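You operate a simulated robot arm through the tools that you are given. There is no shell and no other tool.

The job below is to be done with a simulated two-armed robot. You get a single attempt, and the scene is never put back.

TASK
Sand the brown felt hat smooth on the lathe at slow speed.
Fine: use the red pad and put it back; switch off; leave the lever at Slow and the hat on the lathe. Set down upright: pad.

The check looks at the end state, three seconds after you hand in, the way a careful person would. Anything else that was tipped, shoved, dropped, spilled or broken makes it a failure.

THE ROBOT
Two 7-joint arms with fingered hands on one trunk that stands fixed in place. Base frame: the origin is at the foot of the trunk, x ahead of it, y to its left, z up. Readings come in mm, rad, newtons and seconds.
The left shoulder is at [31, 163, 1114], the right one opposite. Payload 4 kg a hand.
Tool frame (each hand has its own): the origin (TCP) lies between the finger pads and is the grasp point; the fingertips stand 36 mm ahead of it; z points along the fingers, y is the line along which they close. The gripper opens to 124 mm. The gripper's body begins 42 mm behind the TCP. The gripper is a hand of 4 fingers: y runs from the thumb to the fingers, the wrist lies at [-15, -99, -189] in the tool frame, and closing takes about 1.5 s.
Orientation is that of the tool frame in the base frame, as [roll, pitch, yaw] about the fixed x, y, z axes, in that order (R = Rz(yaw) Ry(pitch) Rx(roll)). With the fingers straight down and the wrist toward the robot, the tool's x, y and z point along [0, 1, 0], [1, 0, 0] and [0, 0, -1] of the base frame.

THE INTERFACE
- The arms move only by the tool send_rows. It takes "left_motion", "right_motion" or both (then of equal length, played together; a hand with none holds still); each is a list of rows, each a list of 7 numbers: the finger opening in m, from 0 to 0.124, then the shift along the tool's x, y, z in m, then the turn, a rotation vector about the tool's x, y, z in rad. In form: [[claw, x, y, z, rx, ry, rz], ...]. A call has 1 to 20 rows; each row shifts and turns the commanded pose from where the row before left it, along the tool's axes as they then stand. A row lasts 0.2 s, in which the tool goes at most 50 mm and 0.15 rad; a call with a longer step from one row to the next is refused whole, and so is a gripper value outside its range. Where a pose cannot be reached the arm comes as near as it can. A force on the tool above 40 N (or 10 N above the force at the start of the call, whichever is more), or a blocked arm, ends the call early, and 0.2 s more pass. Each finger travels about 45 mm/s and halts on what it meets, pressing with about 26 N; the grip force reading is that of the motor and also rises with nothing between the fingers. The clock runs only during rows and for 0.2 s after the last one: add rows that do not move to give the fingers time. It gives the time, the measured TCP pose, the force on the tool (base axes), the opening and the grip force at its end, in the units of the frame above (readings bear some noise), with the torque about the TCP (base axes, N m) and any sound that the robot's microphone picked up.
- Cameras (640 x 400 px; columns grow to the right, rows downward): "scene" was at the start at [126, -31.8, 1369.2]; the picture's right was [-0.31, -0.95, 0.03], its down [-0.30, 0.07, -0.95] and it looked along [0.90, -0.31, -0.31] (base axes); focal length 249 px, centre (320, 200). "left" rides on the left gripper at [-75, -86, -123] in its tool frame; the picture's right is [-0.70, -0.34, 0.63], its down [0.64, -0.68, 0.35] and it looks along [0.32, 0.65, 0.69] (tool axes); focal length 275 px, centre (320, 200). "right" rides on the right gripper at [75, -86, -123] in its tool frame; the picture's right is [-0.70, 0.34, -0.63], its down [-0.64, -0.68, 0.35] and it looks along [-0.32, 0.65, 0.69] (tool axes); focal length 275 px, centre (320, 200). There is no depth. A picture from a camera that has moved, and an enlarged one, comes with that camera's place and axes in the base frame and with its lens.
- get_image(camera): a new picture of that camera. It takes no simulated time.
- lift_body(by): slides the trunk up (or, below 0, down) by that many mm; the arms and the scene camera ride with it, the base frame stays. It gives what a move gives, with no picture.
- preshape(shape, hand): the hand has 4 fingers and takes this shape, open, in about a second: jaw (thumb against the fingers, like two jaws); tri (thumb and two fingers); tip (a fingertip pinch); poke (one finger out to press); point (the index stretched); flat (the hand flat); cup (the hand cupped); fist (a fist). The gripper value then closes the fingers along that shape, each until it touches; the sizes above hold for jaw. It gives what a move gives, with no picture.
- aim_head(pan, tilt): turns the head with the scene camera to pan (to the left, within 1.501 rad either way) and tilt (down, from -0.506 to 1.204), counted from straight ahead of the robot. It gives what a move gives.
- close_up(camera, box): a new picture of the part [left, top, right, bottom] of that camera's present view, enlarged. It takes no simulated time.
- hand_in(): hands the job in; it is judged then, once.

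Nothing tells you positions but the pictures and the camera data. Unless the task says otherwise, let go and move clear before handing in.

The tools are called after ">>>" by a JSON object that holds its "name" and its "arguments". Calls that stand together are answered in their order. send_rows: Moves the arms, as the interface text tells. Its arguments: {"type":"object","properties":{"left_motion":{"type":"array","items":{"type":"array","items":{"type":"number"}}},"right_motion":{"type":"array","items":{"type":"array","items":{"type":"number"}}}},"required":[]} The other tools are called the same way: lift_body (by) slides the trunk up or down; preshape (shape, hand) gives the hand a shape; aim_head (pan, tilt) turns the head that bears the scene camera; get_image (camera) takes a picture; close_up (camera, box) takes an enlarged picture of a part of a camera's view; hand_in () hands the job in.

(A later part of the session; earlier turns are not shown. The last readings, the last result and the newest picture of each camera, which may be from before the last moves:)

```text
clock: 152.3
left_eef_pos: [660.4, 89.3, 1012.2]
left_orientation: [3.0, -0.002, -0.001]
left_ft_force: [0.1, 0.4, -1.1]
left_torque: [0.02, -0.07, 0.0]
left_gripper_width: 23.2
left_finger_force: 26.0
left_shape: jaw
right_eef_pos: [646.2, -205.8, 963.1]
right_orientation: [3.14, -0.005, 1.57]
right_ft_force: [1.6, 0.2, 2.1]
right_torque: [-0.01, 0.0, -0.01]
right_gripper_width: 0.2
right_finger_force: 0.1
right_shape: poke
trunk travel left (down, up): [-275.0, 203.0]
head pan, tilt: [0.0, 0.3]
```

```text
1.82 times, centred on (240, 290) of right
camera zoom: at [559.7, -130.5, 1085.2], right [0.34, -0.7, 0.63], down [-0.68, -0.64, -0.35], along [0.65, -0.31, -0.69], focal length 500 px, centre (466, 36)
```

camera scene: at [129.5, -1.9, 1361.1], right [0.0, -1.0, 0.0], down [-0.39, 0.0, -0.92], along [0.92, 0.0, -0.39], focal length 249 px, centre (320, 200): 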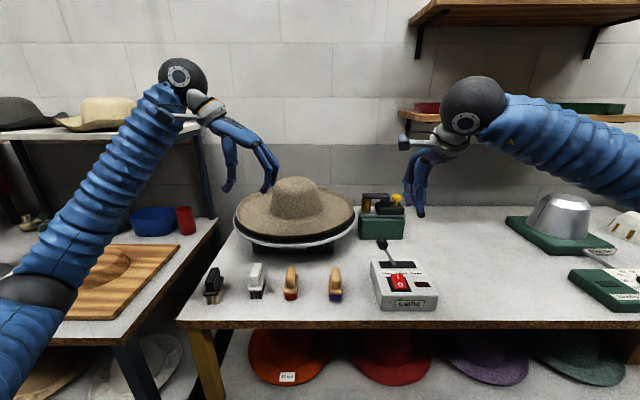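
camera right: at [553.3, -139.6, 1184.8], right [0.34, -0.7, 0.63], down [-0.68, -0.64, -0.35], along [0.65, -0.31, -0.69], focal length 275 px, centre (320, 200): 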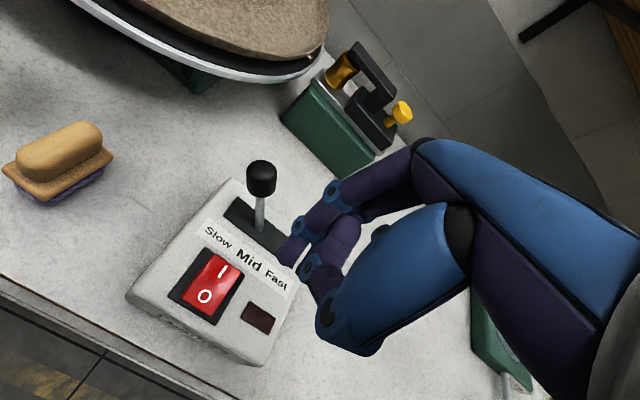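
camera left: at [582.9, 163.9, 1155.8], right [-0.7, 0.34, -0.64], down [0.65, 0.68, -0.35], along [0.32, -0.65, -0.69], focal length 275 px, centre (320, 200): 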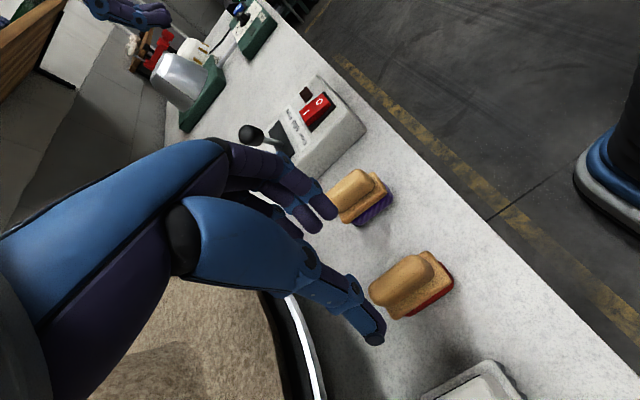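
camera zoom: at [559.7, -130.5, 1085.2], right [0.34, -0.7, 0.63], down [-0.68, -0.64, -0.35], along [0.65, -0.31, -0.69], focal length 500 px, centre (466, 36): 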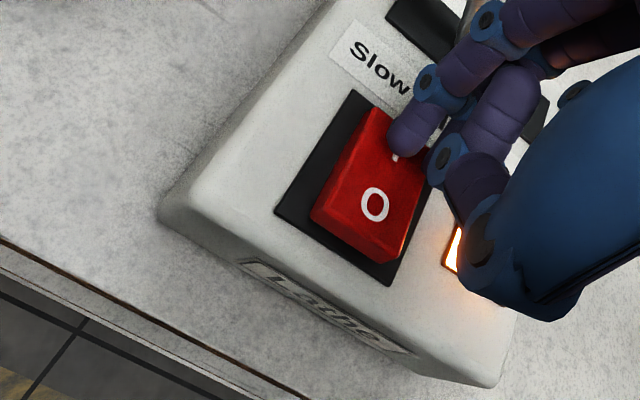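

The indicator lamp lit up, so the lathe is on. Lifting the right hand clear and checking the hat spins calmly.

>>> {"name": "send_rows", "arguments": {"right_motion": [[0, 0, 0, -0.02, 0, 0, 0], [0, 0, 0, -0.04, 0, 0, 0], [0, 0, 0, -0.04, 0, 0, 0]]}}

>>> {"name": "get_image", "arguments": {"camera": "scene"}}

>>> {"name": "close_up", "arguments": {"camera": "scene", "box": [220, 160, 370, 260]}}

```text
clock: 153.1
left_eef_pos: [660.7, 90.3, 1011.7]
left_orientation: [3.0, -0.002, -0.002]
left_ft_force: [0.4, 0.3, -1.5]
left_torque: [0.01, 0.05, 0.0]
left_gripper_width: 23.7
left_finger_force: 25.8
left_shape: jaw
right_eef_pos: [644.3, -205.9, 1063.7]
right_orientation: [-3.142, -0.001, 1.568]
right_ft_force: [-0.6, -0.3, 0.3]
right_torque: [-0.02, 0.03, 0.0]
right_gripper_width: 0.0
right_finger_force: 0.1
right_shape: poke
trunk travel left (down, up): [-275.0, 203.0]
head pan, tilt: [0.0, 0.3]
```

```text
taken
camera scene: at [129.9, -1.9, 1361.0], right [0.0, -1.0, 0.0], down [-0.39, 0.0, -0.92], along [0.92, 0.0, -0.39], focal length 249 px, centre (320, 200)
```

scene: 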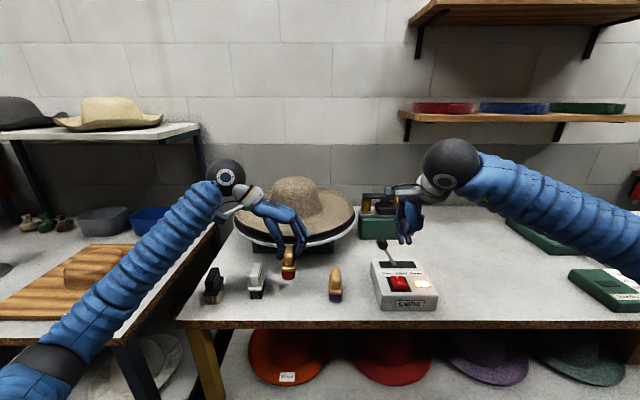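

```text
4.00 times, centred on (295, 210) of scene
camera zoom: at [129.9, -1.9, 1361.0], right [0.0, -1.0, 0.0], down [-0.39, 0.0, -0.92], along [0.92, 0.0, -0.39], focal length 997 px, centre (420, 160)
```

zoom: 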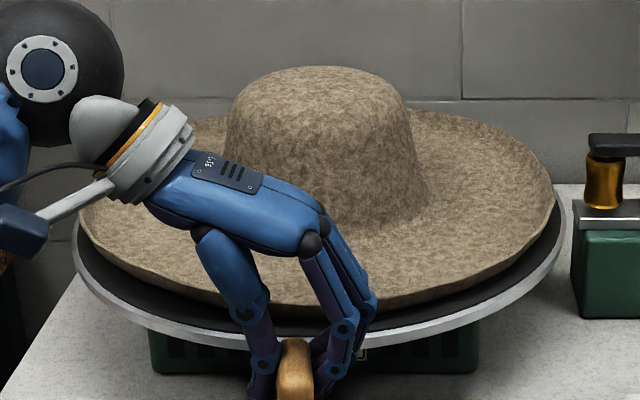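

The lathe is running, lamp lit. I'll raise the pad above the rim, then yaw the hand 45° so the arm reaches over the brim comfortably.

>>> {"name": "send_rows", "arguments": {"left_motion": [[0, 0, 0.0042, -0.0297, 0, 0, 0], [0, 0, 0.0042, -0.0297, 0, 0, 0], [0, 0, 0.0042, -0.0297, 0, 0, 0], [0, 0, 0, 0, 0, 0.0185, -0.1295], [0, 0, 0, 0, 0, 0.0185, -0.1295], [0, 0, 0, 0, 0, 0.0185, -0.1295], [0, 0, 0, 0, 0, 0.0185, -0.1295], [0, 0, 0, 0, 0, 0.0185, -0.1295], [0, 0, 0, 0, 0, 0.0185, -0.1295], [0, 0, 0, 0, 0, 0, 0]]}}

>>> {"name": "get_image", "arguments": {"camera": "left"}}

>>> {"name": "get_image", "arguments": {"camera": "scene"}}

```text
clock: 155.3
left_eef_pos: [661.8, 88.8, 1101.5]
left_orientation: [3.001, -0.001, 0.784]
left_ft_force: [0.0, -0.6, -1.8]
left_torque: [0.01, -0.03, 0.02]
left_gripper_width: 23.3
left_finger_force: 26.1
left_shape: jaw
right_eef_pos: [645.1, -205.0, 1063.1]
right_orientation: [-3.141, -0.003, 1.57]
right_ft_force: [-0.2, 0.0, 0.5]
right_torque: [0.04, 0.01, 0.0]
right_gripper_width: 0.0
right_finger_force: 0.0
right_shape: poke
trunk travel left (down, up): [-275.0, 203.0]
head pan, tilt: [0.0, 0.3]
```

```text
taken
camera left: at [534.6, 109.9, 1211.8], right [-0.66, -0.32, -0.68], down [0.01, 0.9, -0.44], along [0.75, -0.3, -0.59], focal length 275 px, centre (320, 200)
```

left: 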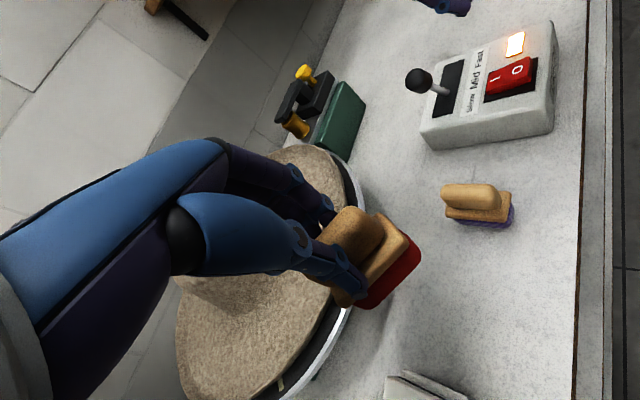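

```text
taken
camera scene: at [130.2, -2.1, 1360.9], right [0.0, -1.0, 0.0], down [-0.39, 0.0, -0.92], along [0.92, 0.0, -0.39], focal length 249 px, centre (320, 200)
```

scene: 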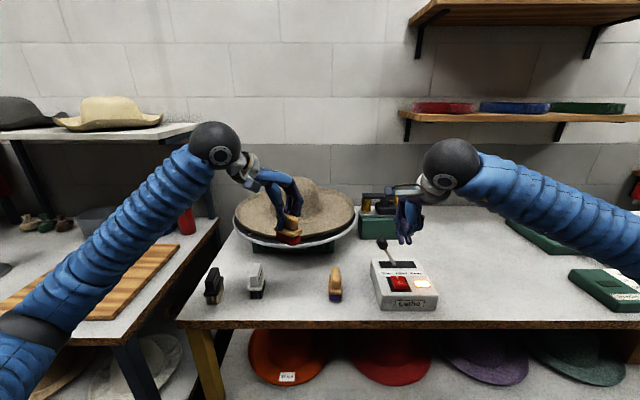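

The disc is turning (the stripe has moved round). Moving the pad forward above the near brim.

>>> {"name": "send_rows", "arguments": {"left_motion": [[0, 0.0235, 0.0201, 0.0029, 0, 0, 0], [0, 0.0235, 0.0201, 0.0029, 0, 0, 0], [0, 0.0235, 0.0201, 0.0029, 0, 0, 0], [0, 0.0235, 0.0201, 0.0029, 0, 0, 0], [0, 0.0235, 0.0201, 0.0029, 0, 0, 0], [0, 0, 0, 0, 0, 0, 0]]}}

>>> {"name": "get_image", "arguments": {"camera": "left"}}

>>> {"name": "close_up", "arguments": {"camera": "scene", "box": [220, 150, 370, 260]}}

>>> {"name": "get_image", "arguments": {"camera": "right"}}

```text
clock: 156.7
left_eef_pos: [814.8, 100.8, 1104.6]
left_orientation: [3.0, -0.002, 0.784]
left_ft_force: [0.3, 0.0, -1.3]
left_torque: [0.03, -0.01, 0.02]
left_gripper_width: 23.1
left_finger_force: 25.6
left_shape: jaw
right_eef_pos: [642.8, -206.2, 1063.2]
right_orientation: [-3.141, -0.004, 1.568]
right_ft_force: [-0.5, -0.1, 0.2]
right_torque: [-0.01, 0.02, 0.0]
right_gripper_width: 0.2
right_finger_force: 0.0
right_shape: poke
trunk travel left (down, up): [-275.0, 203.0]
head pan, tilt: [0.0, 0.3]
```

```text
taken
camera left: at [688.6, 120.9, 1213.3], right [-0.66, -0.32, -0.68], down [0.02, 0.9, -0.44], along [0.75, -0.3, -0.59], focal length 275 px, centre (320, 200)
```

left: 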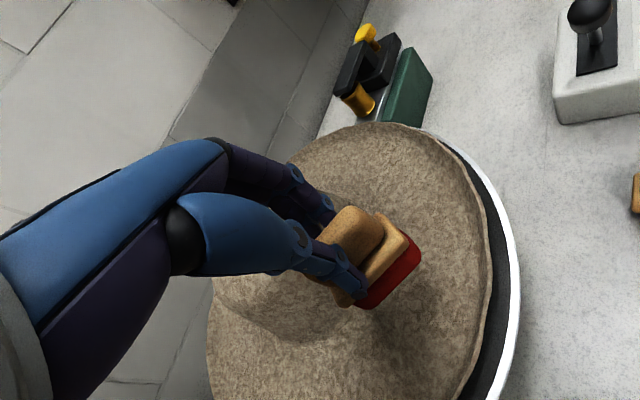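

```text
3.64 times, centred on (295, 205) of scene
camera zoom: at [129.6, -2.1, 1361.0], right [0.0, -1.0, 0.0], down [-0.39, 0.0, -0.92], along [0.92, 0.0, -0.39], focal length 906 px, centre (411, 182)
```

zoom: 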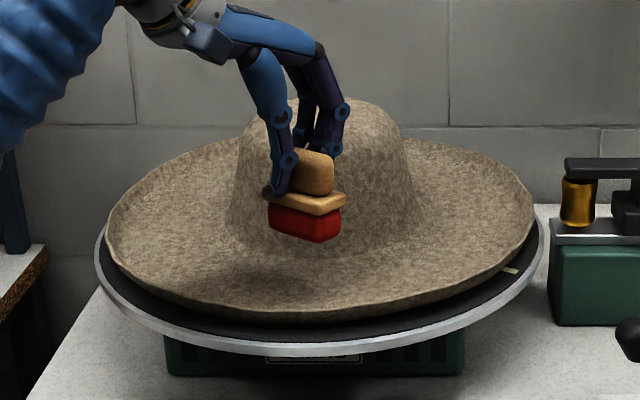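

```text
taken
camera right: at [558.3, -130.4, 1185.3], right [0.34, -0.7, 0.63], down [-0.68, -0.64, -0.35], along [0.65, -0.31, -0.69], focal length 275 px, centre (320, 200)
```

right: 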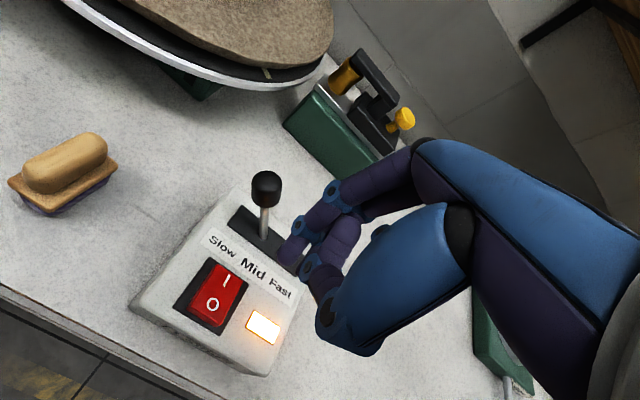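

The pad is level above the brim. Lowering towards the surface, then feeling for contact.

>>> {"name": "send_rows", "arguments": {"left_motion": [[0, 0, -0.0014, 0.0099, 0, 0, 0], [0, 0, -0.0014, 0.0099, 0, 0, 0], [0, 0, -0.0014, 0.0099, 0, 0, 0], [0, 0, -0.0014, 0.0099, 0, 0, 0], [0, 0, 0, 0, 0, 0, 0]]}}

>>> {"name": "send_rows", "arguments": {"left_motion": [[0, 0, -0.0004, 0.003, 0, 0, 0], [0, 0, -0.0004, 0.003, 0, 0, 0], [0, 0, 0, 0, 0, 0, 0]]}}

>>> {"name": "close_up", "arguments": {"camera": "scene", "box": [220, 150, 370, 260]}}

```text
clock: 157.9
left_eef_pos: [814.8, 100.3, 1062.2]
left_orientation: [2.998, -0.001, 0.783]
left_ft_force: [0.5, -0.1, -1.1]
left_torque: [0.0, -0.03, -0.05]
left_gripper_width: 23.1
left_finger_force: 26.1
left_shape: jaw
right_eef_pos: [643.2, -205.9, 1063.8]
right_orientation: [3.141, -0.003, 1.568]
right_ft_force: [-0.5, 0.4, 0.3]
right_torque: [0.01, 0.0, -0.02]
right_gripper_width: 0.0
right_finger_force: 0.1
right_shape: poke
trunk travel left (down, up): [-275.0, 203.0]
head pan, tilt: [0.0, 0.3]
```

```text
clock: 158.7
left_eef_pos: [815.4, 101.2, 1056.3]
left_orientation: [3.0, -0.001, 0.784]
left_ft_force: [0.6, 0.0, -2.0]
left_torque: [-0.01, 0.0, 0.02]
left_gripper_width: 23.2
left_finger_force: 26.4
left_shape: jaw
right_eef_pos: [643.9, -205.9, 1062.6]
right_orientation: [-3.141, -0.003, 1.571]
right_ft_force: [0.3, 0.2, -0.1]
right_torque: [0.0, 0.02, -0.01]
right_gripper_width: 0.0
right_finger_force: 0.1
right_shape: poke
trunk travel left (down, up): [-275.0, 203.0]
head pan, tilt: [0.0, 0.3]
```

```text
3.64 times, centred on (295, 205) of scene
camera zoom: at [130.1, -2.4, 1361.0], right [0.0, -1.0, 0.0], down [-0.39, 0.0, -0.92], along [0.92, 0.0, -0.39], focal length 906 px, centre (411, 182)
```

zoom: 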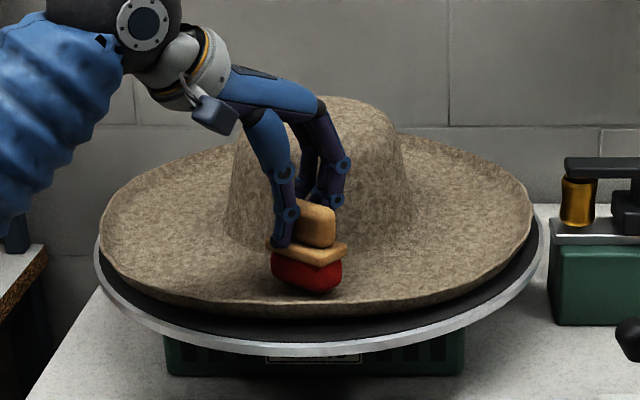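

Just above the surface. Continuing in 2 mm steps until contact.

>>> {"name": "send_rows", "arguments": {"left_motion": [[0, 0, -0.0003, 0.002, 0, 0, 0], [0, 0, -0.0003, 0.002, 0, 0, 0], [0, 0, 0, 0, 0, 0, 0]]}}

>>> {"name": "send_rows", "arguments": {"left_motion": [[0, 0, -0.0003, 0.002, 0, 0, 0], [0, 0, -0.0003, 0.002, 0, 0, 0], [0, 0, 0, 0, 0, 0, 0]]}}

```text
clock: 159.5
left_eef_pos: [816.4, 101.0, 1052.3]
left_orientation: [3.0, -0.001, 0.784]
left_ft_force: [0.7, 0.2, -1.5]
left_torque: [0.0, -0.03, 0.0]
left_gripper_width: 23.4
left_finger_force: 25.6
left_shape: jaw
right_eef_pos: [644.5, -206.1, 1063.0]
right_orientation: [-3.14, -0.004, 1.569]
right_ft_force: [-0.3, -0.4, -0.6]
right_torque: [0.03, 0.03, 0.02]
right_gripper_width: 0.0
right_finger_force: 0.0
right_shape: poke
trunk travel left (down, up): [-275.0, 203.0]
head pan, tilt: [0.0, 0.3]
```

```text
clock: 160.3
left_eef_pos: [815.2, 100.9, 1049.3]
left_orientation: [2.999, -0.002, 0.784]
left_ft_force: [0.8, -0.1, 3.3]
left_torque: [-0.11, -0.05, 0.01]
left_gripper_width: 22.8
left_finger_force: 26.1
left_shape: jaw
right_eef_pos: [644.4, -205.8, 1062.7]
right_orientation: [-3.14, -0.003, 1.568]
right_ft_force: [0.4, -0.3, -0.7]
right_torque: [-0.03, 0.03, -0.02]
right_gripper_width: 0.0
right_finger_force: 0.0
right_shape: poke
trunk travel left (down, up): [-275.0, 203.0]
head pan, tilt: [0.0, 0.3]
```

Contact made with light pressure (about 5 N). I'll hold it on the turning brim for a few seconds and look at the effect.

>>> {"name": "send_rows", "arguments": {"left_motion": [[0, 0, -0.0001, 0.001, 0, 0, 0], [0, 0, 0, 0, 0, 0, 0], [0, 0, 0, 0, 0, 0, 0], [0, 0, 0, 0, 0, 0, 0], [0, 0, 0, 0, 0, 0, 0], [0, 0, 0, 0, 0, 0, 0], [0, 0, 0, 0, 0, 0, 0], [0, 0, 0, 0, 0, 0, 0], [0, 0, 0, 0, 0, 0, 0], [0, 0, 0, 0, 0, 0, 0]]}}

>>> {"name": "get_image", "arguments": {"camera": "scene"}}

>>> {"name": "close_up", "arguments": {"camera": "scene", "box": [220, 150, 370, 260]}}

```text
clock: 162.5
left_eef_pos: [815.6, 100.9, 1047.3]
left_orientation: [2.997, -0.001, 0.784]
left_ft_force: [0.6, -0.7, 3.9]
left_torque: [-0.09, -0.16, -0.05]
left_gripper_width: 22.4
left_finger_force: 25.9
left_shape: jaw
right_eef_pos: [644.3, -205.8, 1063.4]
right_orientation: [3.14, -0.003, 1.569]
right_ft_force: [0.0, 0.6, -1.0]
right_torque: [0.02, -0.01, 0.04]
right_gripper_width: 0.0
right_finger_force: 0.1
right_shape: poke
trunk travel left (down, up): [-275.0, 203.0]
head pan, tilt: [0.0, 0.3]
```

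```text
taken
camera scene: at [129.6, -2.6, 1361.0], right [0.0, -1.0, 0.0], down [-0.39, 0.0, -0.92], along [0.92, 0.0, -0.39], focal length 249 px, centre (320, 200)
```

scene: 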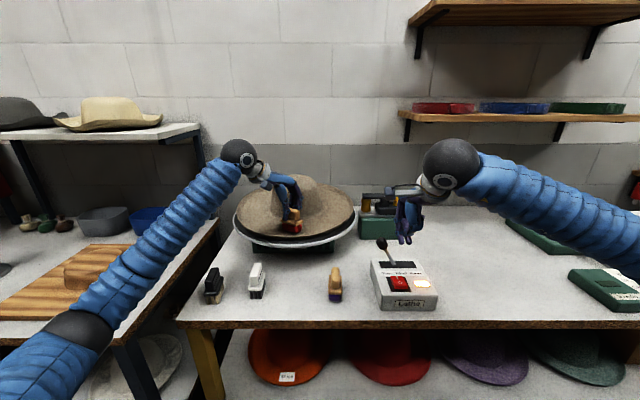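

```text
3.64 times, centred on (295, 205) of scene
camera zoom: at [129.6, -2.6, 1361.0], right [0.0, -1.0, 0.0], down [-0.39, 0.0, -0.92], along [0.92, 0.0, -0.39], focal length 906 px, centre (411, 182)
```

zoom: 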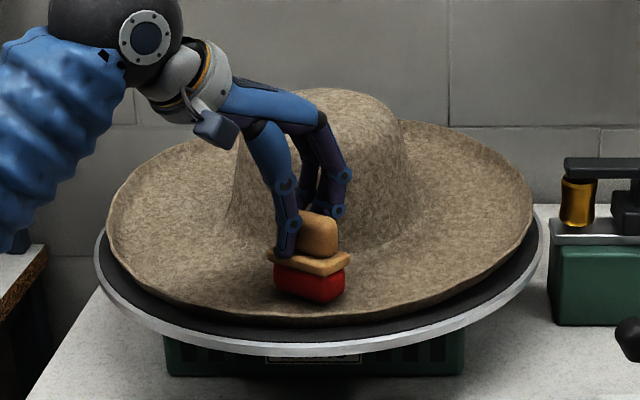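

The felt already looks less mottled. I'll keep sanding, holding a steady light pressure.

>>> {"name": "send_rows", "arguments": {"left_motion": [[0, 0, 0, 0, 0, 0, 0], [0, 0, 0, 0, 0, 0, 0], [0, 0, 0, 0, 0, 0, 0], [0, 0, 0, 0, 0, 0, 0], [0, 0, 0, 0, 0, 0, 0], [0, 0, 0, 0, 0, 0, 0], [0, 0, 0, 0, 0, 0, 0], [0, 0, 0, 0, 0, 0, 0], [0, 0, 0, 0, 0, 0, 0], [0, 0, 0, 0, 0, 0, 0], [0, 0, 0, 0, 0, 0, 0], [0, 0, 0, 0, 0, 0, 0], [0, 0, 0, 0, 0, 0, 0], [0, 0, 0, 0, 0, 0, 0], [0, 0, 0, 0, 0, 0, 0]]}}

>>> {"name": "close_up", "arguments": {"camera": "scene", "box": [220, 150, 370, 260]}}

>>> {"name": "get_image", "arguments": {"camera": "left"}}

```text
clock: 165.7
left_eef_pos: [813.7, 100.0, 1047.3]
left_orientation: [3.001, -0.002, 0.783]
left_ft_force: [0.3, -5.5, 11.6]
left_torque: [-0.38, -0.39, -0.15]
left_gripper_width: 22.1
left_finger_force: 25.7
left_shape: jaw
right_eef_pos: [643.4, -207.9, 1063.4]
right_orientation: [3.14, -0.004, 1.57]
right_ft_force: [-0.1, 0.9, 0.3]
right_torque: [0.02, 0.02, 0.0]
right_gripper_width: 0.2
right_finger_force: 0.1
right_shape: poke
trunk travel left (down, up): [-275.0, 203.0]
head pan, tilt: [0.0, 0.3]
```

```text
3.64 times, centred on (295, 205) of scene
camera zoom: at [129.1, -2.9, 1361.1], right [0.0, -1.0, 0.0], down [-0.39, 0.0, -0.92], along [0.92, 0.0, -0.39], focal length 906 px, centre (411, 182)
```

zoom: 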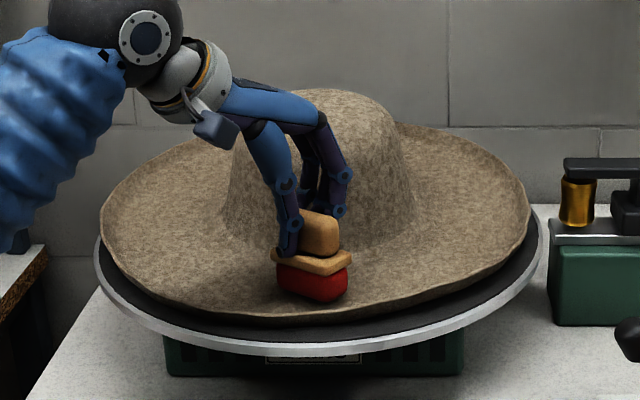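

```text
taken
camera left: at [688.3, 120.2, 1157.0], right [-0.66, -0.32, -0.68], down [0.02, 0.9, -0.44], along [0.75, -0.3, -0.59], focal length 275 px, centre (320, 200)
```

left: 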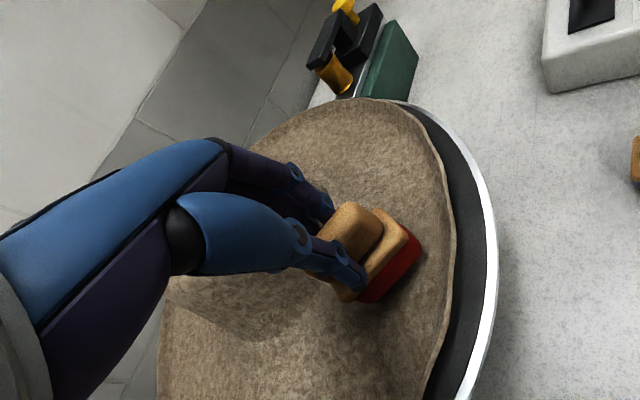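

The felt is clearly getting smoother. Pressure crept up as the hat turned, so I'll ease off by a millimetre and keep going.

>>> {"name": "send_rows", "arguments": {"left_motion": [[0, 0, 0.0001, -0.001, 0, 0, 0], [0, 0, 0, 0, 0, 0, 0], [0, 0, 0, 0, 0, 0, 0], [0, 0, 0, 0, 0, 0, 0], [0, 0, 0, 0, 0, 0, 0], [0, 0, 0, 0, 0, 0, 0], [0, 0, 0, 0, 0, 0, 0], [0, 0, 0, 0, 0, 0, 0], [0, 0, 0, 0, 0, 0, 0], [0, 0, 0, 0, 0, 0, 0], [0, 0, 0, 0, 0, 0, 0], [0, 0, 0, 0, 0, 0, 0], [0, 0, 0, 0, 0, 0, 0], [0, 0, 0, 0, 0, 0, 0], [0, 0, 0, 0, 0, 0, 0]]}}

>>> {"name": "close_up", "arguments": {"camera": "scene", "box": [220, 150, 370, 260]}}

```text
clock: 168.9
left_eef_pos: [814.7, 99.1, 1048.7]
left_orientation: [2.999, -0.002, 0.784]
left_ft_force: [1.1, -4.5, 10.0]
left_torque: [-0.36, -0.34, -0.14]
left_gripper_width: 21.4
left_finger_force: 25.7
left_shape: jaw
right_eef_pos: [643.9, -207.4, 1063.2]
right_orientation: [3.14, -0.005, 1.568]
right_ft_force: [-0.2, -0.2, 0.2]
right_torque: [0.0, 0.01, 0.02]
right_gripper_width: 0.0
right_finger_force: 0.1
right_shape: poke
trunk travel left (down, up): [-275.0, 203.0]
head pan, tilt: [0.0, 0.3]
```

```text
3.64 times, centred on (295, 205) of scene
camera zoom: at [129.4, -2.8, 1361.1], right [0.0, -1.0, 0.0], down [-0.39, 0.0, -0.92], along [0.92, 0.0, -0.39], focal length 906 px, centre (411, 182)
```

zoom: 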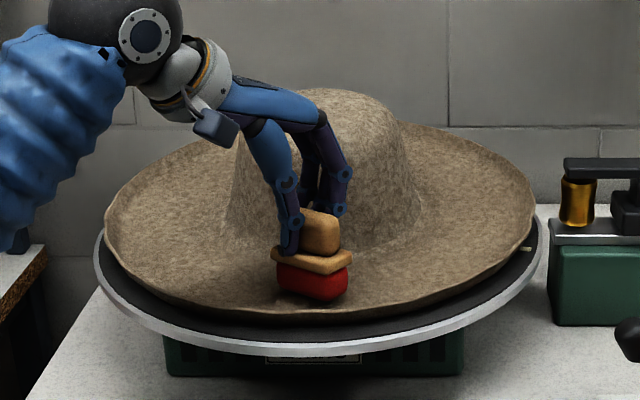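

Sanding is progressing. The grip reading is creeping, so I'll check how the pad sits in the fingers.

>>> {"name": "close_up", "arguments": {"camera": "left", "box": [260, 170, 440, 330]}}

>>> {"name": "close_up", "arguments": {"camera": "right", "box": [60, 0, 360, 120]}}

```text
2.50 times, centred on (350, 250) of left
camera zoom: at [688.4, 120.1, 1158.1], right [-0.66, -0.32, -0.68], down [0.02, 0.9, -0.44], along [0.75, -0.3, -0.59], focal length 688 px, centre (245, 75)
```

zoom: 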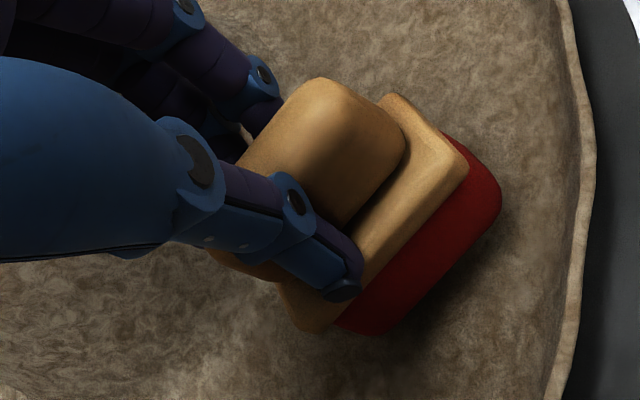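

```text
2.13 times, centred on (210, 60) of right
camera zoom: at [558.1, -131.1, 1185.4], right [0.34, -0.7, 0.63], down [-0.68, -0.64, -0.35], along [0.65, -0.31, -0.69], focal length 587 px, centre (555, 499)
```

zoom: 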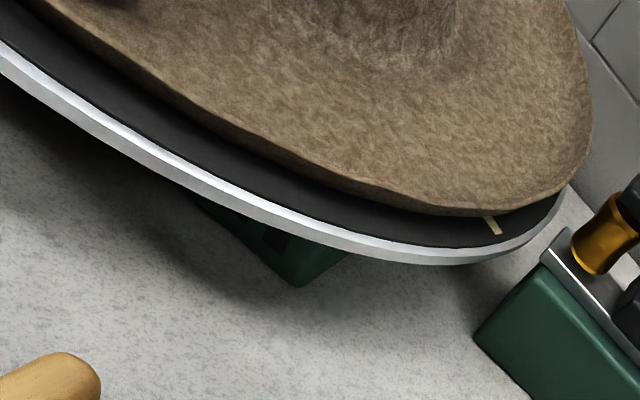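

Grip is fine. Continuing the sanding passes.

>>> {"name": "send_rows", "arguments": {"left_motion": [[0, 0, 0, 0, 0, 0, 0], [0, 0, 0, 0, 0, 0, 0], [0, 0, 0, 0, 0, 0, 0], [0, 0, 0, 0, 0, 0, 0], [0, 0, 0, 0, 0, 0, 0], [0, 0, 0, 0, 0, 0, 0], [0, 0, 0, 0, 0, 0, 0], [0, 0, 0, 0, 0, 0, 0], [0, 0, 0, 0, 0, 0, 0], [0, 0, 0, 0, 0, 0, 0], [0, 0, 0, 0, 0, 0, 0], [0, 0, 0, 0, 0, 0, 0], [0, 0, 0, 0, 0, 0, 0], [0, 0, 0, 0, 0, 0, 0], [0, 0, 0, 0, 0, 0, 0], [0, 0, 0, 0, 0, 0, 0], [0, 0, 0, 0, 0, 0, 0], [0, 0, 0, 0, 0, 0, 0], [0, 0, 0, 0, 0, 0, 0], [0, 0, 0, 0, 0, 0, 0]]}}

>>> {"name": "close_up", "arguments": {"camera": "scene", "box": [220, 150, 370, 260]}}

>>> {"name": "close_up", "arguments": {"camera": "right", "box": [60, 0, 360, 120]}}

```text
clock: 173.1
left_eef_pos: [813.4, 100.2, 1048.5]
left_orientation: [2.999, -0.002, 0.783]
left_ft_force: [1.1, -5.6, 11.4]
left_torque: [-0.46, -0.37, -0.13]
left_gripper_width: 21.0
left_finger_force: 25.7
left_shape: jaw
right_eef_pos: [642.9, -206.9, 1063.0]
right_orientation: [3.141, -0.004, 1.567]
right_ft_force: [0.0, 0.4, -0.2]
right_torque: [0.0, -0.03, -0.01]
right_gripper_width: 0.0
right_finger_force: 0.1
right_shape: poke
trunk travel left (down, up): [-275.0, 203.0]
head pan, tilt: [0.0, 0.3]
```

```text
3.64 times, centred on (295, 205) of scene
camera zoom: at [129.2, -3.0, 1361.1], right [0.0, -1.0, 0.0], down [-0.39, 0.0, -0.92], along [0.92, 0.0, -0.39], focal length 906 px, centre (411, 182)
```

zoom: 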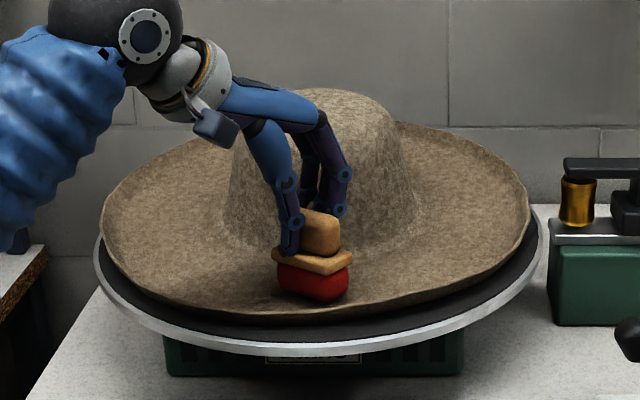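

```text
2.13 times, centred on (210, 60) of right
camera zoom: at [558.0, -131.2, 1185.4], right [0.34, -0.7, 0.63], down [-0.68, -0.64, -0.35], along [0.65, -0.31, -0.69], focal length 587 px, centre (555, 499)
```

zoom: 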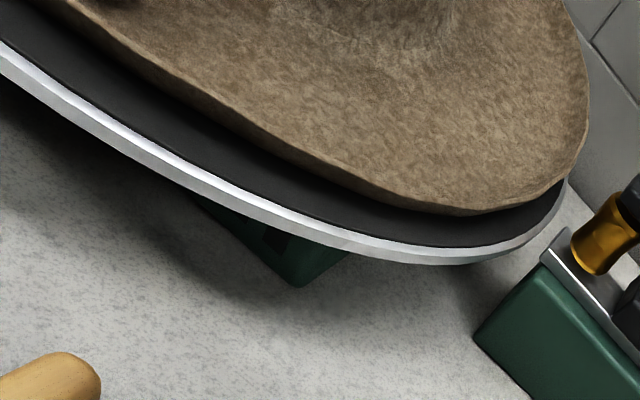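

>>> {"name": "close_up", "arguments": {"camera": "scene", "box": [305, 165, 355, 215]}}

>>> {"name": "send_rows", "arguments": {"left_motion": [[0, 0, 0, 0, 0, 0, 0], [0, 0, 0, 0, 0, 0, 0], [0, 0, 0, 0, 0, 0, 0], [0, 0, 0, 0, 0, 0, 0], [0, 0, 0, 0, 0, 0, 0], [0, 0, 0, 0, 0, 0, 0], [0, 0, 0, 0, 0, 0, 0], [0, 0, 0, 0, 0, 0, 0], [0, 0, 0, 0, 0, 0, 0], [0, 0, 0, 0, 0, 0, 0], [0, 0, 0, 0, 0, 0, 0], [0, 0, 0, 0, 0, 0, 0], [0, 0, 0, 0, 0, 0, 0], [0, 0, 0, 0, 0, 0, 0], [0, 0, 0, 0, 0, 0, 0], [0, 0, 0, 0, 0, 0, 0], [0, 0, 0, 0, 0, 0, 0], [0, 0, 0, 0, 0, 0, 0], [0, 0, 0, 0, 0, 0, 0], [0, 0, 0, 0, 0, 0, 0]]}}

>>> {"name": "close_up", "arguments": {"camera": "scene", "box": [305, 165, 355, 215]}}

>>> {"name": "close_up", "arguments": {"camera": "scene", "box": [220, 150, 370, 260]}}

```text
8.00 times, centred on (330, 190) of scene
camera zoom: at [129.2, -3.0, 1361.1], right [0.0, -1.0, 0.0], down [-0.39, 0.0, -0.92], along [0.92, 0.0, -0.39], focal length 1994 px, centre (240, 280)
```

zoom: 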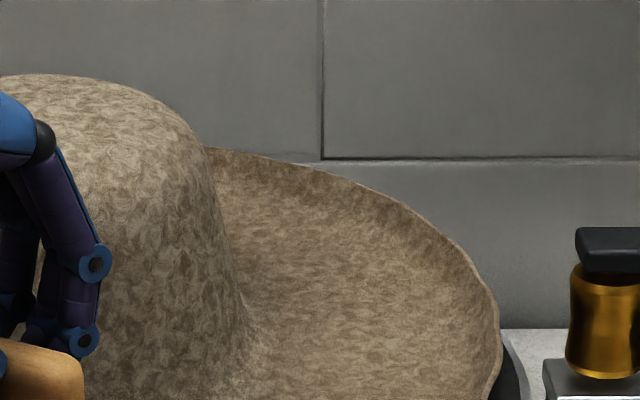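

```text
clock: 177.3
left_eef_pos: [814.1, 99.7, 1048.8]
left_orientation: [3.001, -0.003, 0.783]
left_ft_force: [0.6, -5.2, 9.1]
left_torque: [-0.38, -0.32, -0.09]
left_gripper_width: 21.0
left_finger_force: 26.2
left_shape: jaw
right_eef_pos: [643.7, -206.3, 1064.9]
right_orientation: [3.141, -0.002, 1.569]
right_ft_force: [0.4, 1.4, 0.3]
right_torque: [-0.03, -0.04, 0.0]
right_gripper_width: 0.1
right_finger_force: 0.0
right_shape: poke
trunk travel left (down, up): [-275.0, 203.0]
head pan, tilt: [0.0, 0.3]
```

```text
8.00 times, centred on (330, 190) of scene
camera zoom: at [129.4, -2.7, 1361.0], right [0.0, -1.0, 0.0], down [-0.39, 0.0, -0.92], along [0.92, 0.0, -0.39], focal length 1994 px, centre (240, 280)
```

zoom: 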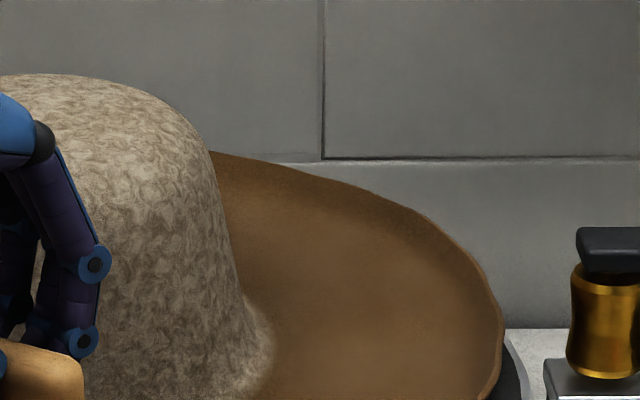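

```text
3.64 times, centred on (295, 205) of scene
camera zoom: at [129.4, -2.7, 1361.0], right [0.0, -1.0, 0.0], down [-0.39, 0.0, -0.92], along [0.92, 0.0, -0.39], focal length 906 px, centre (411, 182)
```

zoom: 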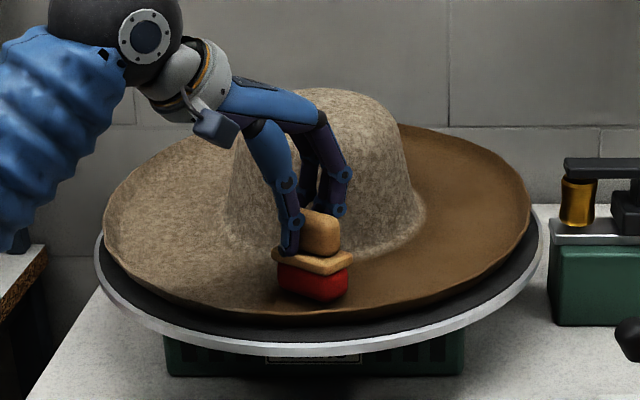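

The brim is turning smooth brown sector by sector as it passes under the pad. I'll hold until the whole brim is done; the crown will need its own pass afterwards.

>>> {"name": "send_rows", "arguments": {"left_motion": [[0, 0, 0, 0, 0, 0, 0], [0, 0, 0, 0, 0, 0, 0], [0, 0, 0, 0, 0, 0, 0], [0, 0, 0, 0, 0, 0, 0], [0, 0, 0, 0, 0, 0, 0], [0, 0, 0, 0, 0, 0, 0], [0, 0, 0, 0, 0, 0, 0], [0, 0, 0, 0, 0, 0, 0], [0, 0, 0, 0, 0, 0, 0], [0, 0, 0, 0, 0, 0, 0], [0, 0, 0, 0, 0, 0, 0], [0, 0, 0, 0, 0, 0, 0], [0, 0, 0, 0, 0, 0, 0], [0, 0, 0, 0, 0, 0, 0], [0, 0, 0, 0, 0, 0, 0]]}}

>>> {"name": "close_up", "arguments": {"camera": "scene", "box": [220, 150, 370, 260]}}

```text
clock: 180.5
left_eef_pos: [813.9, 100.3, 1048.4]
left_orientation: [2.999, -0.003, 0.784]
left_ft_force: [1.2, -5.2, 9.6]
left_torque: [-0.41, -0.35, -0.18]
left_gripper_width: 20.6
left_finger_force: 25.9
left_shape: jaw
right_eef_pos: [642.9, -207.0, 1063.3]
right_orientation: [3.139, -0.004, 1.569]
right_ft_force: [-0.1, -0.4, 1.4]
right_torque: [0.0, 0.03, -0.02]
right_gripper_width: 0.0
right_finger_force: 0.1
right_shape: poke
trunk travel left (down, up): [-275.0, 203.0]
head pan, tilt: [0.0, 0.3]
```

```text
3.64 times, centred on (295, 205) of scene
camera zoom: at [129.4, -2.9, 1361.1], right [0.0, -1.0, 0.0], down [-0.39, 0.0, -0.92], along [0.92, 0.0, -0.39], focal length 906 px, centre (411, 182)
```

zoom: 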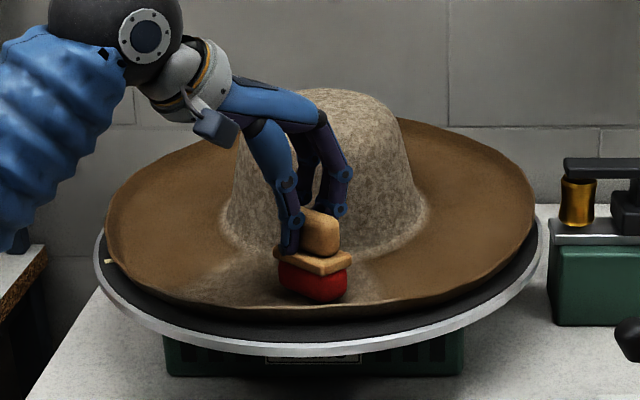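

Almost the whole brim is smooth. A little longer to finish the last sector.

>>> {"name": "send_rows", "arguments": {"left_motion": [[0, 0, 0, 0, 0, 0, 0], [0, 0, 0, 0, 0, 0, 0], [0, 0, 0, 0, 0, 0, 0], [0, 0, 0, 0, 0, 0, 0], [0, 0, 0, 0, 0, 0, 0], [0, 0, 0, 0, 0, 0, 0], [0, 0, 0, 0, 0, 0, 0], [0, 0, 0, 0, 0, 0, 0], [0, 0, 0, 0, 0, 0, 0], [0, 0, 0, 0, 0, 0, 0], [0, 0, 0, 0, 0, 0, 0], [0, 0, 0, 0, 0, 0, 0]]}}

>>> {"name": "close_up", "arguments": {"camera": "scene", "box": [220, 150, 370, 260]}}

>>> {"name": "get_image", "arguments": {"camera": "left"}}

>>> {"name": "get_image", "arguments": {"camera": "right"}}

```text
clock: 183.1
left_eef_pos: [814.4, 100.4, 1048.6]
left_orientation: [2.997, 0.0, 0.784]
left_ft_force: [0.7, -4.3, 6.9]
left_torque: [-0.32, -0.25, -0.13]
left_gripper_width: 20.2
left_finger_force: 26.3
left_shape: jaw
right_eef_pos: [645.0, -206.2, 1063.8]
right_orientation: [3.138, -0.003, 1.57]
right_ft_force: [0.4, -0.5, 0.2]
right_torque: [-0.01, -0.02, 0.01]
right_gripper_width: 0.1
right_finger_force: 0.2
right_shape: poke
trunk travel left (down, up): [-275.0, 203.0]
head pan, tilt: [0.0, 0.3]
```

```text
3.64 times, centred on (295, 205) of scene
camera zoom: at [129.4, -2.8, 1361.1], right [0.0, -1.0, 0.0], down [-0.39, 0.0, -0.92], along [0.92, 0.0, -0.39], focal length 906 px, centre (411, 182)
```

zoom: 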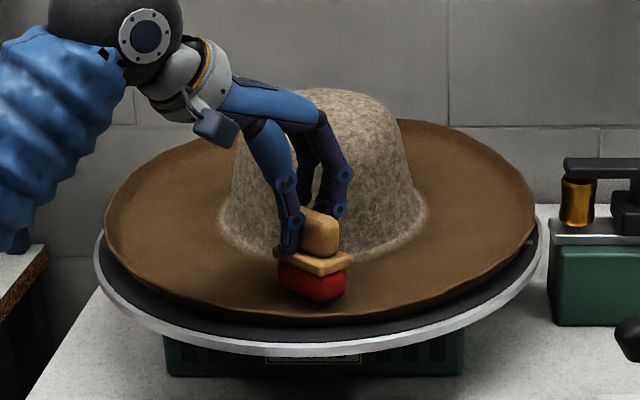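

```text
taken
camera left: at [688.4, 120.3, 1158.0], right [-0.66, -0.32, -0.68], down [0.02, 0.9, -0.44], along [0.75, -0.3, -0.59], focal length 275 px, centre (320, 200)
```

left: 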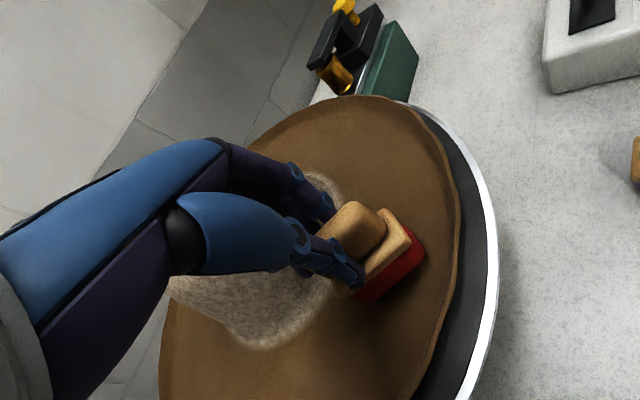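

```text
taken
camera right: at [558.1, -131.0, 1185.4], right [0.34, -0.7, 0.63], down [-0.68, -0.64, -0.35], along [0.65, -0.31, -0.69], focal length 275 px, centre (320, 200)
```

right: 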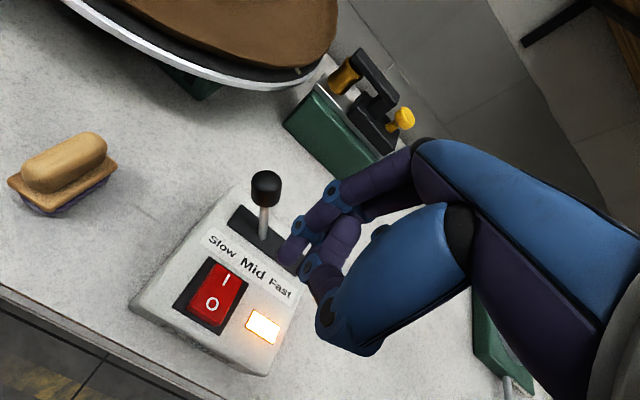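

The brim is completely smooth, but the crown is still rough. I'll lift off, go to the front-left of the hat and tilt the hand so the pad face meets the crown's side.

>>> {"name": "send_rows", "arguments": {"left_motion": [[0, 0, 0.0014, -0.0099, 0, 0, 0], [0, 0, 0.0042, -0.0297, 0, 0, 0], [0, 0, 0.0042, -0.0297, 0, 0, 0], [0, 0.022, -0.027, -0.0038, 0, 0, 0], [0, 0.022, -0.027, -0.0038, 0, 0, 0], [0, 0.022, -0.027, -0.0038, 0, 0, 0], [0, 0.022, -0.027, -0.0038, 0, 0, 0], [0, 0, 0, 0, 0, 0, 0]]}}

>>> {"name": "get_image", "arguments": {"camera": "left"}}

>>> {"name": "close_up", "arguments": {"camera": "scene", "box": [200, 140, 370, 260]}}

```text
clock: 184.9
left_eef_pos: [800.3, 239.4, 1119.1]
left_orientation: [3.0, -0.001, 0.783]
left_ft_force: [0.5, 0.3, -1.6]
left_torque: [0.02, -0.01, 0.03]
left_gripper_width: 20.1
left_finger_force: 26.2
left_shape: jaw
right_eef_pos: [645.3, -207.5, 1063.1]
right_orientation: [3.14, -0.003, 1.569]
right_ft_force: [0.1, 0.1, 0.3]
right_torque: [0.0, 0.03, 0.0]
right_gripper_width: 0.3
right_finger_force: 0.2
right_shape: poke
trunk travel left (down, up): [-275.0, 203.0]
head pan, tilt: [0.0, 0.3]
```

```text
taken
camera left: at [673.1, 261.2, 1228.5], right [-0.66, -0.32, -0.68], down [0.02, 0.9, -0.44], along [0.75, -0.3, -0.59], focal length 275 px, centre (320, 200)
```

left: 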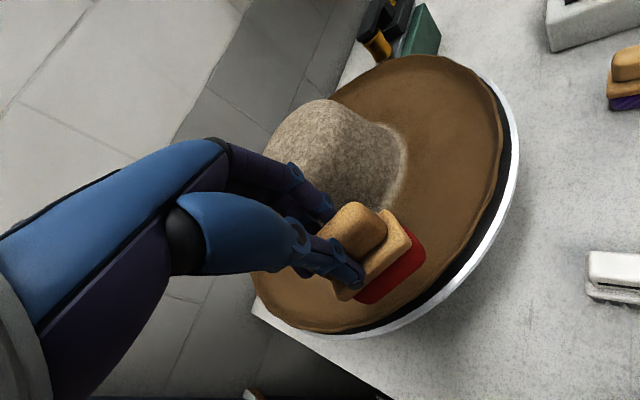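

```text
3.33 times, centred on (285, 200) of scene
camera zoom: at [130.4, -2.9, 1360.9], right [0.0, -1.0, 0.0], down [-0.39, 0.0, -0.92], along [0.92, 0.0, -0.39], focal length 831 px, centre (437, 200)
```

zoom: 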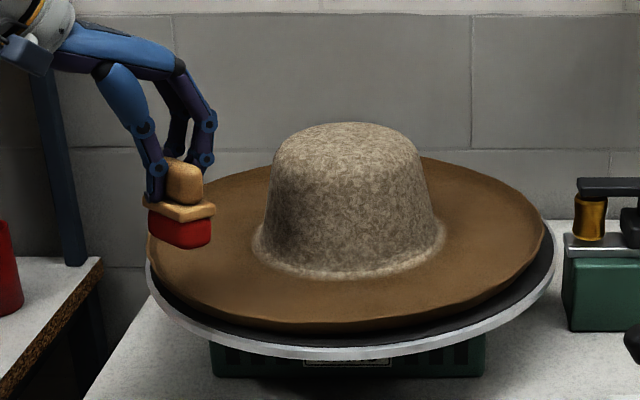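

The view shows the crown side and top still rough. Tilting the hand slowly so the pad faces the crown.

>>> {"name": "send_rows", "arguments": {"left_motion": [[0, 0, 0, 0, -0.09, 0, 0], [0, 0, 0, 0, -0.09, 0, 0], [0, 0, 0, 0, -0.09, 0, 0], [0, 0, 0, 0, -0.09, 0, 0], [0, 0, 0, 0, -0.09, 0, 0], [0, 0, 0, 0, 0, 0, 0]]}}

>>> {"name": "send_rows", "arguments": {"left_motion": [[0, 0, 0, 0, -0.09, 0, 0], [0, 0, 0, 0, -0.09, 0, 0], [0, 0, 0, 0, -0.09, 0, 0], [0, 0, 0, 0, -0.09, 0, 0], [0, 0, 0, 0, -0.09, 0, 0], [0, 0, 0, 0, 0, 0, 0]]}}

>>> {"name": "get_image", "arguments": {"camera": "scene"}}

>>> {"name": "get_image", "arguments": {"camera": "left"}}

```text
clock: 186.3
left_eef_pos: [801.3, 239.3, 1119.5]
left_orientation: [2.548, -0.001, 0.784]
left_ft_force: [0.2, 0.1, -0.8]
left_torque: [0.01, 0.01, 0.0]
left_gripper_width: 19.9
left_finger_force: 26.6
left_shape: jaw
right_eef_pos: [644.0, -206.3, 1063.0]
right_orientation: [-3.141, -0.002, 1.569]
right_ft_force: [-0.8, -0.3, 0.4]
right_torque: [-0.03, -0.02, -0.01]
right_gripper_width: 0.0
right_finger_force: 0.1
right_shape: poke
trunk travel left (down, up): [-275.0, 203.0]
head pan, tilt: [0.0, 0.3]
```

```text
clock: 187.7
left_eef_pos: [800.8, 239.5, 1118.1]
left_orientation: [2.098, -0.001, 0.784]
left_ft_force: [-0.5, -0.4, -0.9]
left_torque: [0.07, 0.04, 0.0]
left_gripper_width: 20.4
left_finger_force: 26.0
left_shape: jaw
right_eef_pos: [644.9, -207.0, 1062.5]
right_orientation: [-3.141, -0.002, 1.57]
right_ft_force: [-1.0, -0.3, -1.1]
right_torque: [0.02, 0.0, 0.0]
right_gripper_width: 0.4
right_finger_force: 0.1
right_shape: poke
trunk travel left (down, up): [-275.0, 203.0]
head pan, tilt: [0.0, 0.3]
```

```text
taken
camera scene: at [129.9, -2.3, 1361.0], right [0.0, -1.0, 0.0], down [-0.39, 0.0, -0.92], along [0.92, 0.0, -0.39], focal length 249 px, centre (320, 200)
```

scene: 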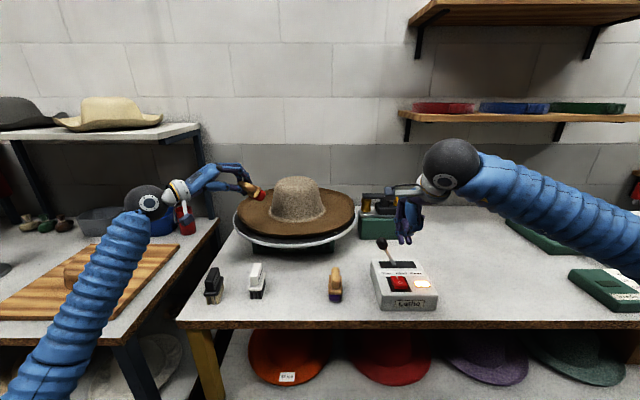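

```text
taken
camera left: at [641.3, 293.8, 1106.1], right [-0.23, -0.76, -0.61], down [0.43, 0.49, -0.76], along [0.88, -0.43, 0.21], focal length 275 px, centre (320, 200)
```

left: 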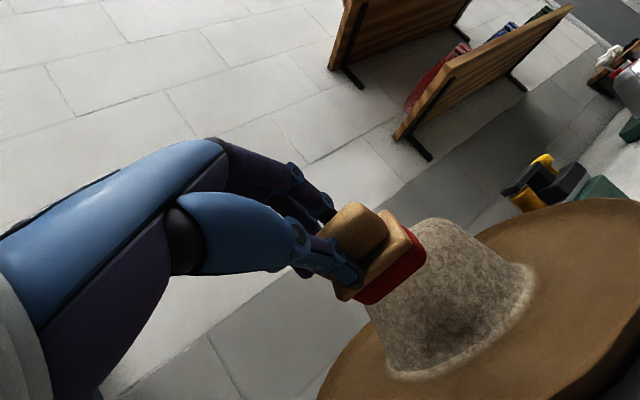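

The tilt works well. Lowering to mid-crown height and then approaching the crown's side carefully.

>>> {"name": "send_rows", "arguments": {"left_motion": [[0, 0, -0.0108, 0.0063, 0, 0, 0], [0, 0, -0.0108, 0.0063, 0, 0, 0], [0, 0, -0.0108, 0.0063, 0, 0, 0], [0, 0, -0.0108, 0.0063, 0, 0, 0], [0, 0, 0.005, 0.0086, 0, 0, 0], [0, 0, 0.005, 0.0086, 0, 0, 0], [0, 0, 0.005, 0.0086, 0, 0, 0], [0, 0, 0.005, 0.0086, 0, 0, 0], [0, 0, 0, 0, 0, 0, 0]]}}

>>> {"name": "get_image", "arguments": {"camera": "left"}}

>>> {"name": "close_up", "arguments": {"camera": "scene", "box": [200, 140, 370, 260]}}

```text
clock: 189.7
left_eef_pos: [829.4, 210.9, 1066.8]
left_orientation: [2.098, -0.002, 0.785]
left_ft_force: [-0.1, -0.2, -0.8]
left_torque: [0.05, 0.0, 0.01]
left_gripper_width: 20.1
left_finger_force: 26.2
left_shape: jaw
right_eef_pos: [645.4, -206.3, 1062.5]
right_orientation: [-3.141, -0.003, 1.57]
right_ft_force: [0.3, -0.7, -0.4]
right_torque: [0.06, 0.04, -0.04]
right_gripper_width: 0.0
right_finger_force: 0.0
right_shape: poke
trunk travel left (down, up): [-275.0, 203.0]
head pan, tilt: [0.0, 0.3]
```

```text
taken
camera left: at [670.3, 264.8, 1055.7], right [-0.23, -0.76, -0.61], down [0.43, 0.49, -0.76], along [0.88, -0.43, 0.21], focal length 275 px, centre (320, 200)
```

left: 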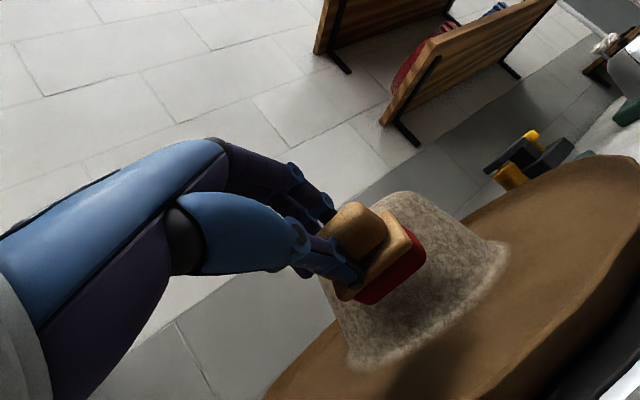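

```text
3.33 times, centred on (285, 200) of scene
camera zoom: at [130.0, -2.2, 1361.0], right [0.0, -1.0, 0.0], down [-0.39, 0.0, -0.92], along [0.92, 0.0, -0.39], focal length 831 px, centre (437, 200)
```

zoom: 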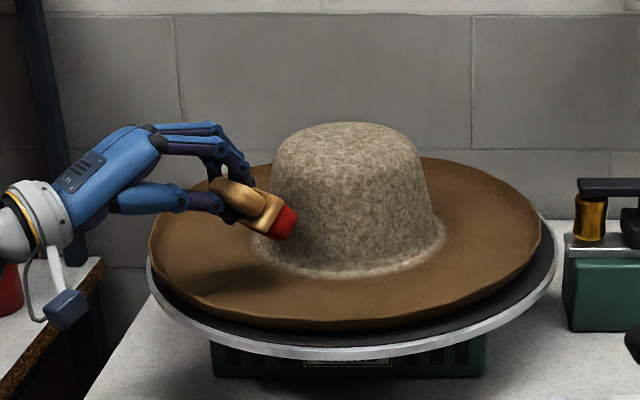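

The pad is close to the crown's side. Approaching in small steps until it makes contact.

>>> {"name": "send_rows", "arguments": {"left_motion": [[0, 0, 0.0025, 0.0043, 0, 0, 0], [0, 0, 0.0025, 0.0043, 0, 0, 0], [0, 0, 0.0025, 0.0043, 0, 0, 0], [0, 0, 0, 0, 0, 0, 0]]}}

>>> {"name": "send_rows", "arguments": {"left_motion": [[0, 0, 0.0015, 0.0026, 0, 0, 0], [0, 0, 0.0015, 0.0026, 0, 0, 0], [0, 0, 0, 0, 0, 0, 0]]}}

>>> {"name": "close_up", "arguments": {"camera": "scene", "box": [200, 140, 370, 260]}}

```text
clock: 190.7
left_eef_pos: [839.6, 202.6, 1068.0]
left_orientation: [2.098, -0.001, 0.784]
left_ft_force: [-0.6, -0.2, -0.4]
left_torque: [0.07, 0.02, -0.01]
left_gripper_width: 19.8
left_finger_force: 25.8
left_shape: jaw
right_eef_pos: [644.5, -205.3, 1063.4]
right_orientation: [-3.141, -0.004, 1.57]
right_ft_force: [0.3, -0.5, -0.7]
right_torque: [0.02, -0.01, 0.03]
right_gripper_width: 0.1
right_finger_force: 0.1
right_shape: poke
trunk travel left (down, up): [-275.0, 203.0]
head pan, tilt: [0.0, 0.3]
```

```text
clock: 191.5
left_eef_pos: [843.1, 196.6, 1067.1]
left_orientation: [2.098, -0.001, 0.784]
left_ft_force: [-0.8, -0.5, -1.2]
left_torque: [0.01, 0.03, -0.02]
left_gripper_width: 19.9
left_finger_force: 26.0
left_shape: jaw
right_eef_pos: [645.2, -206.0, 1063.1]
right_orientation: [-3.141, -0.002, 1.569]
right_ft_force: [0.1, 0.7, 0.7]
right_torque: [0.03, 0.01, 0.01]
right_gripper_width: 0.0
right_finger_force: 0.1
right_shape: poke
trunk travel left (down, up): [-275.0, 203.0]
head pan, tilt: [0.0, 0.3]
```

```text
3.33 times, centred on (285, 200) of scene
camera zoom: at [130.1, -2.2, 1361.0], right [0.0, -1.0, 0.0], down [-0.39, 0.0, -0.92], along [0.92, 0.0, -0.39], focal length 831 px, centre (437, 200)
```

zoom: 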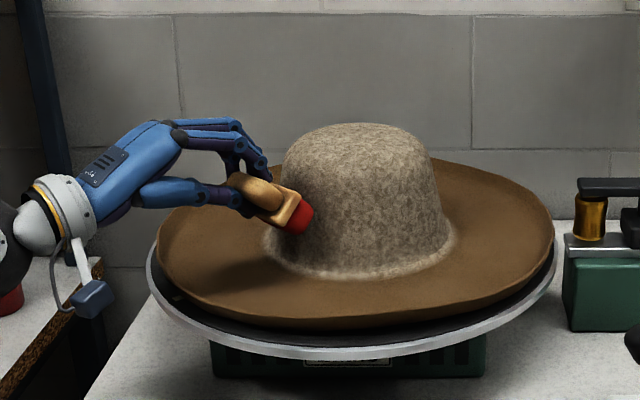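

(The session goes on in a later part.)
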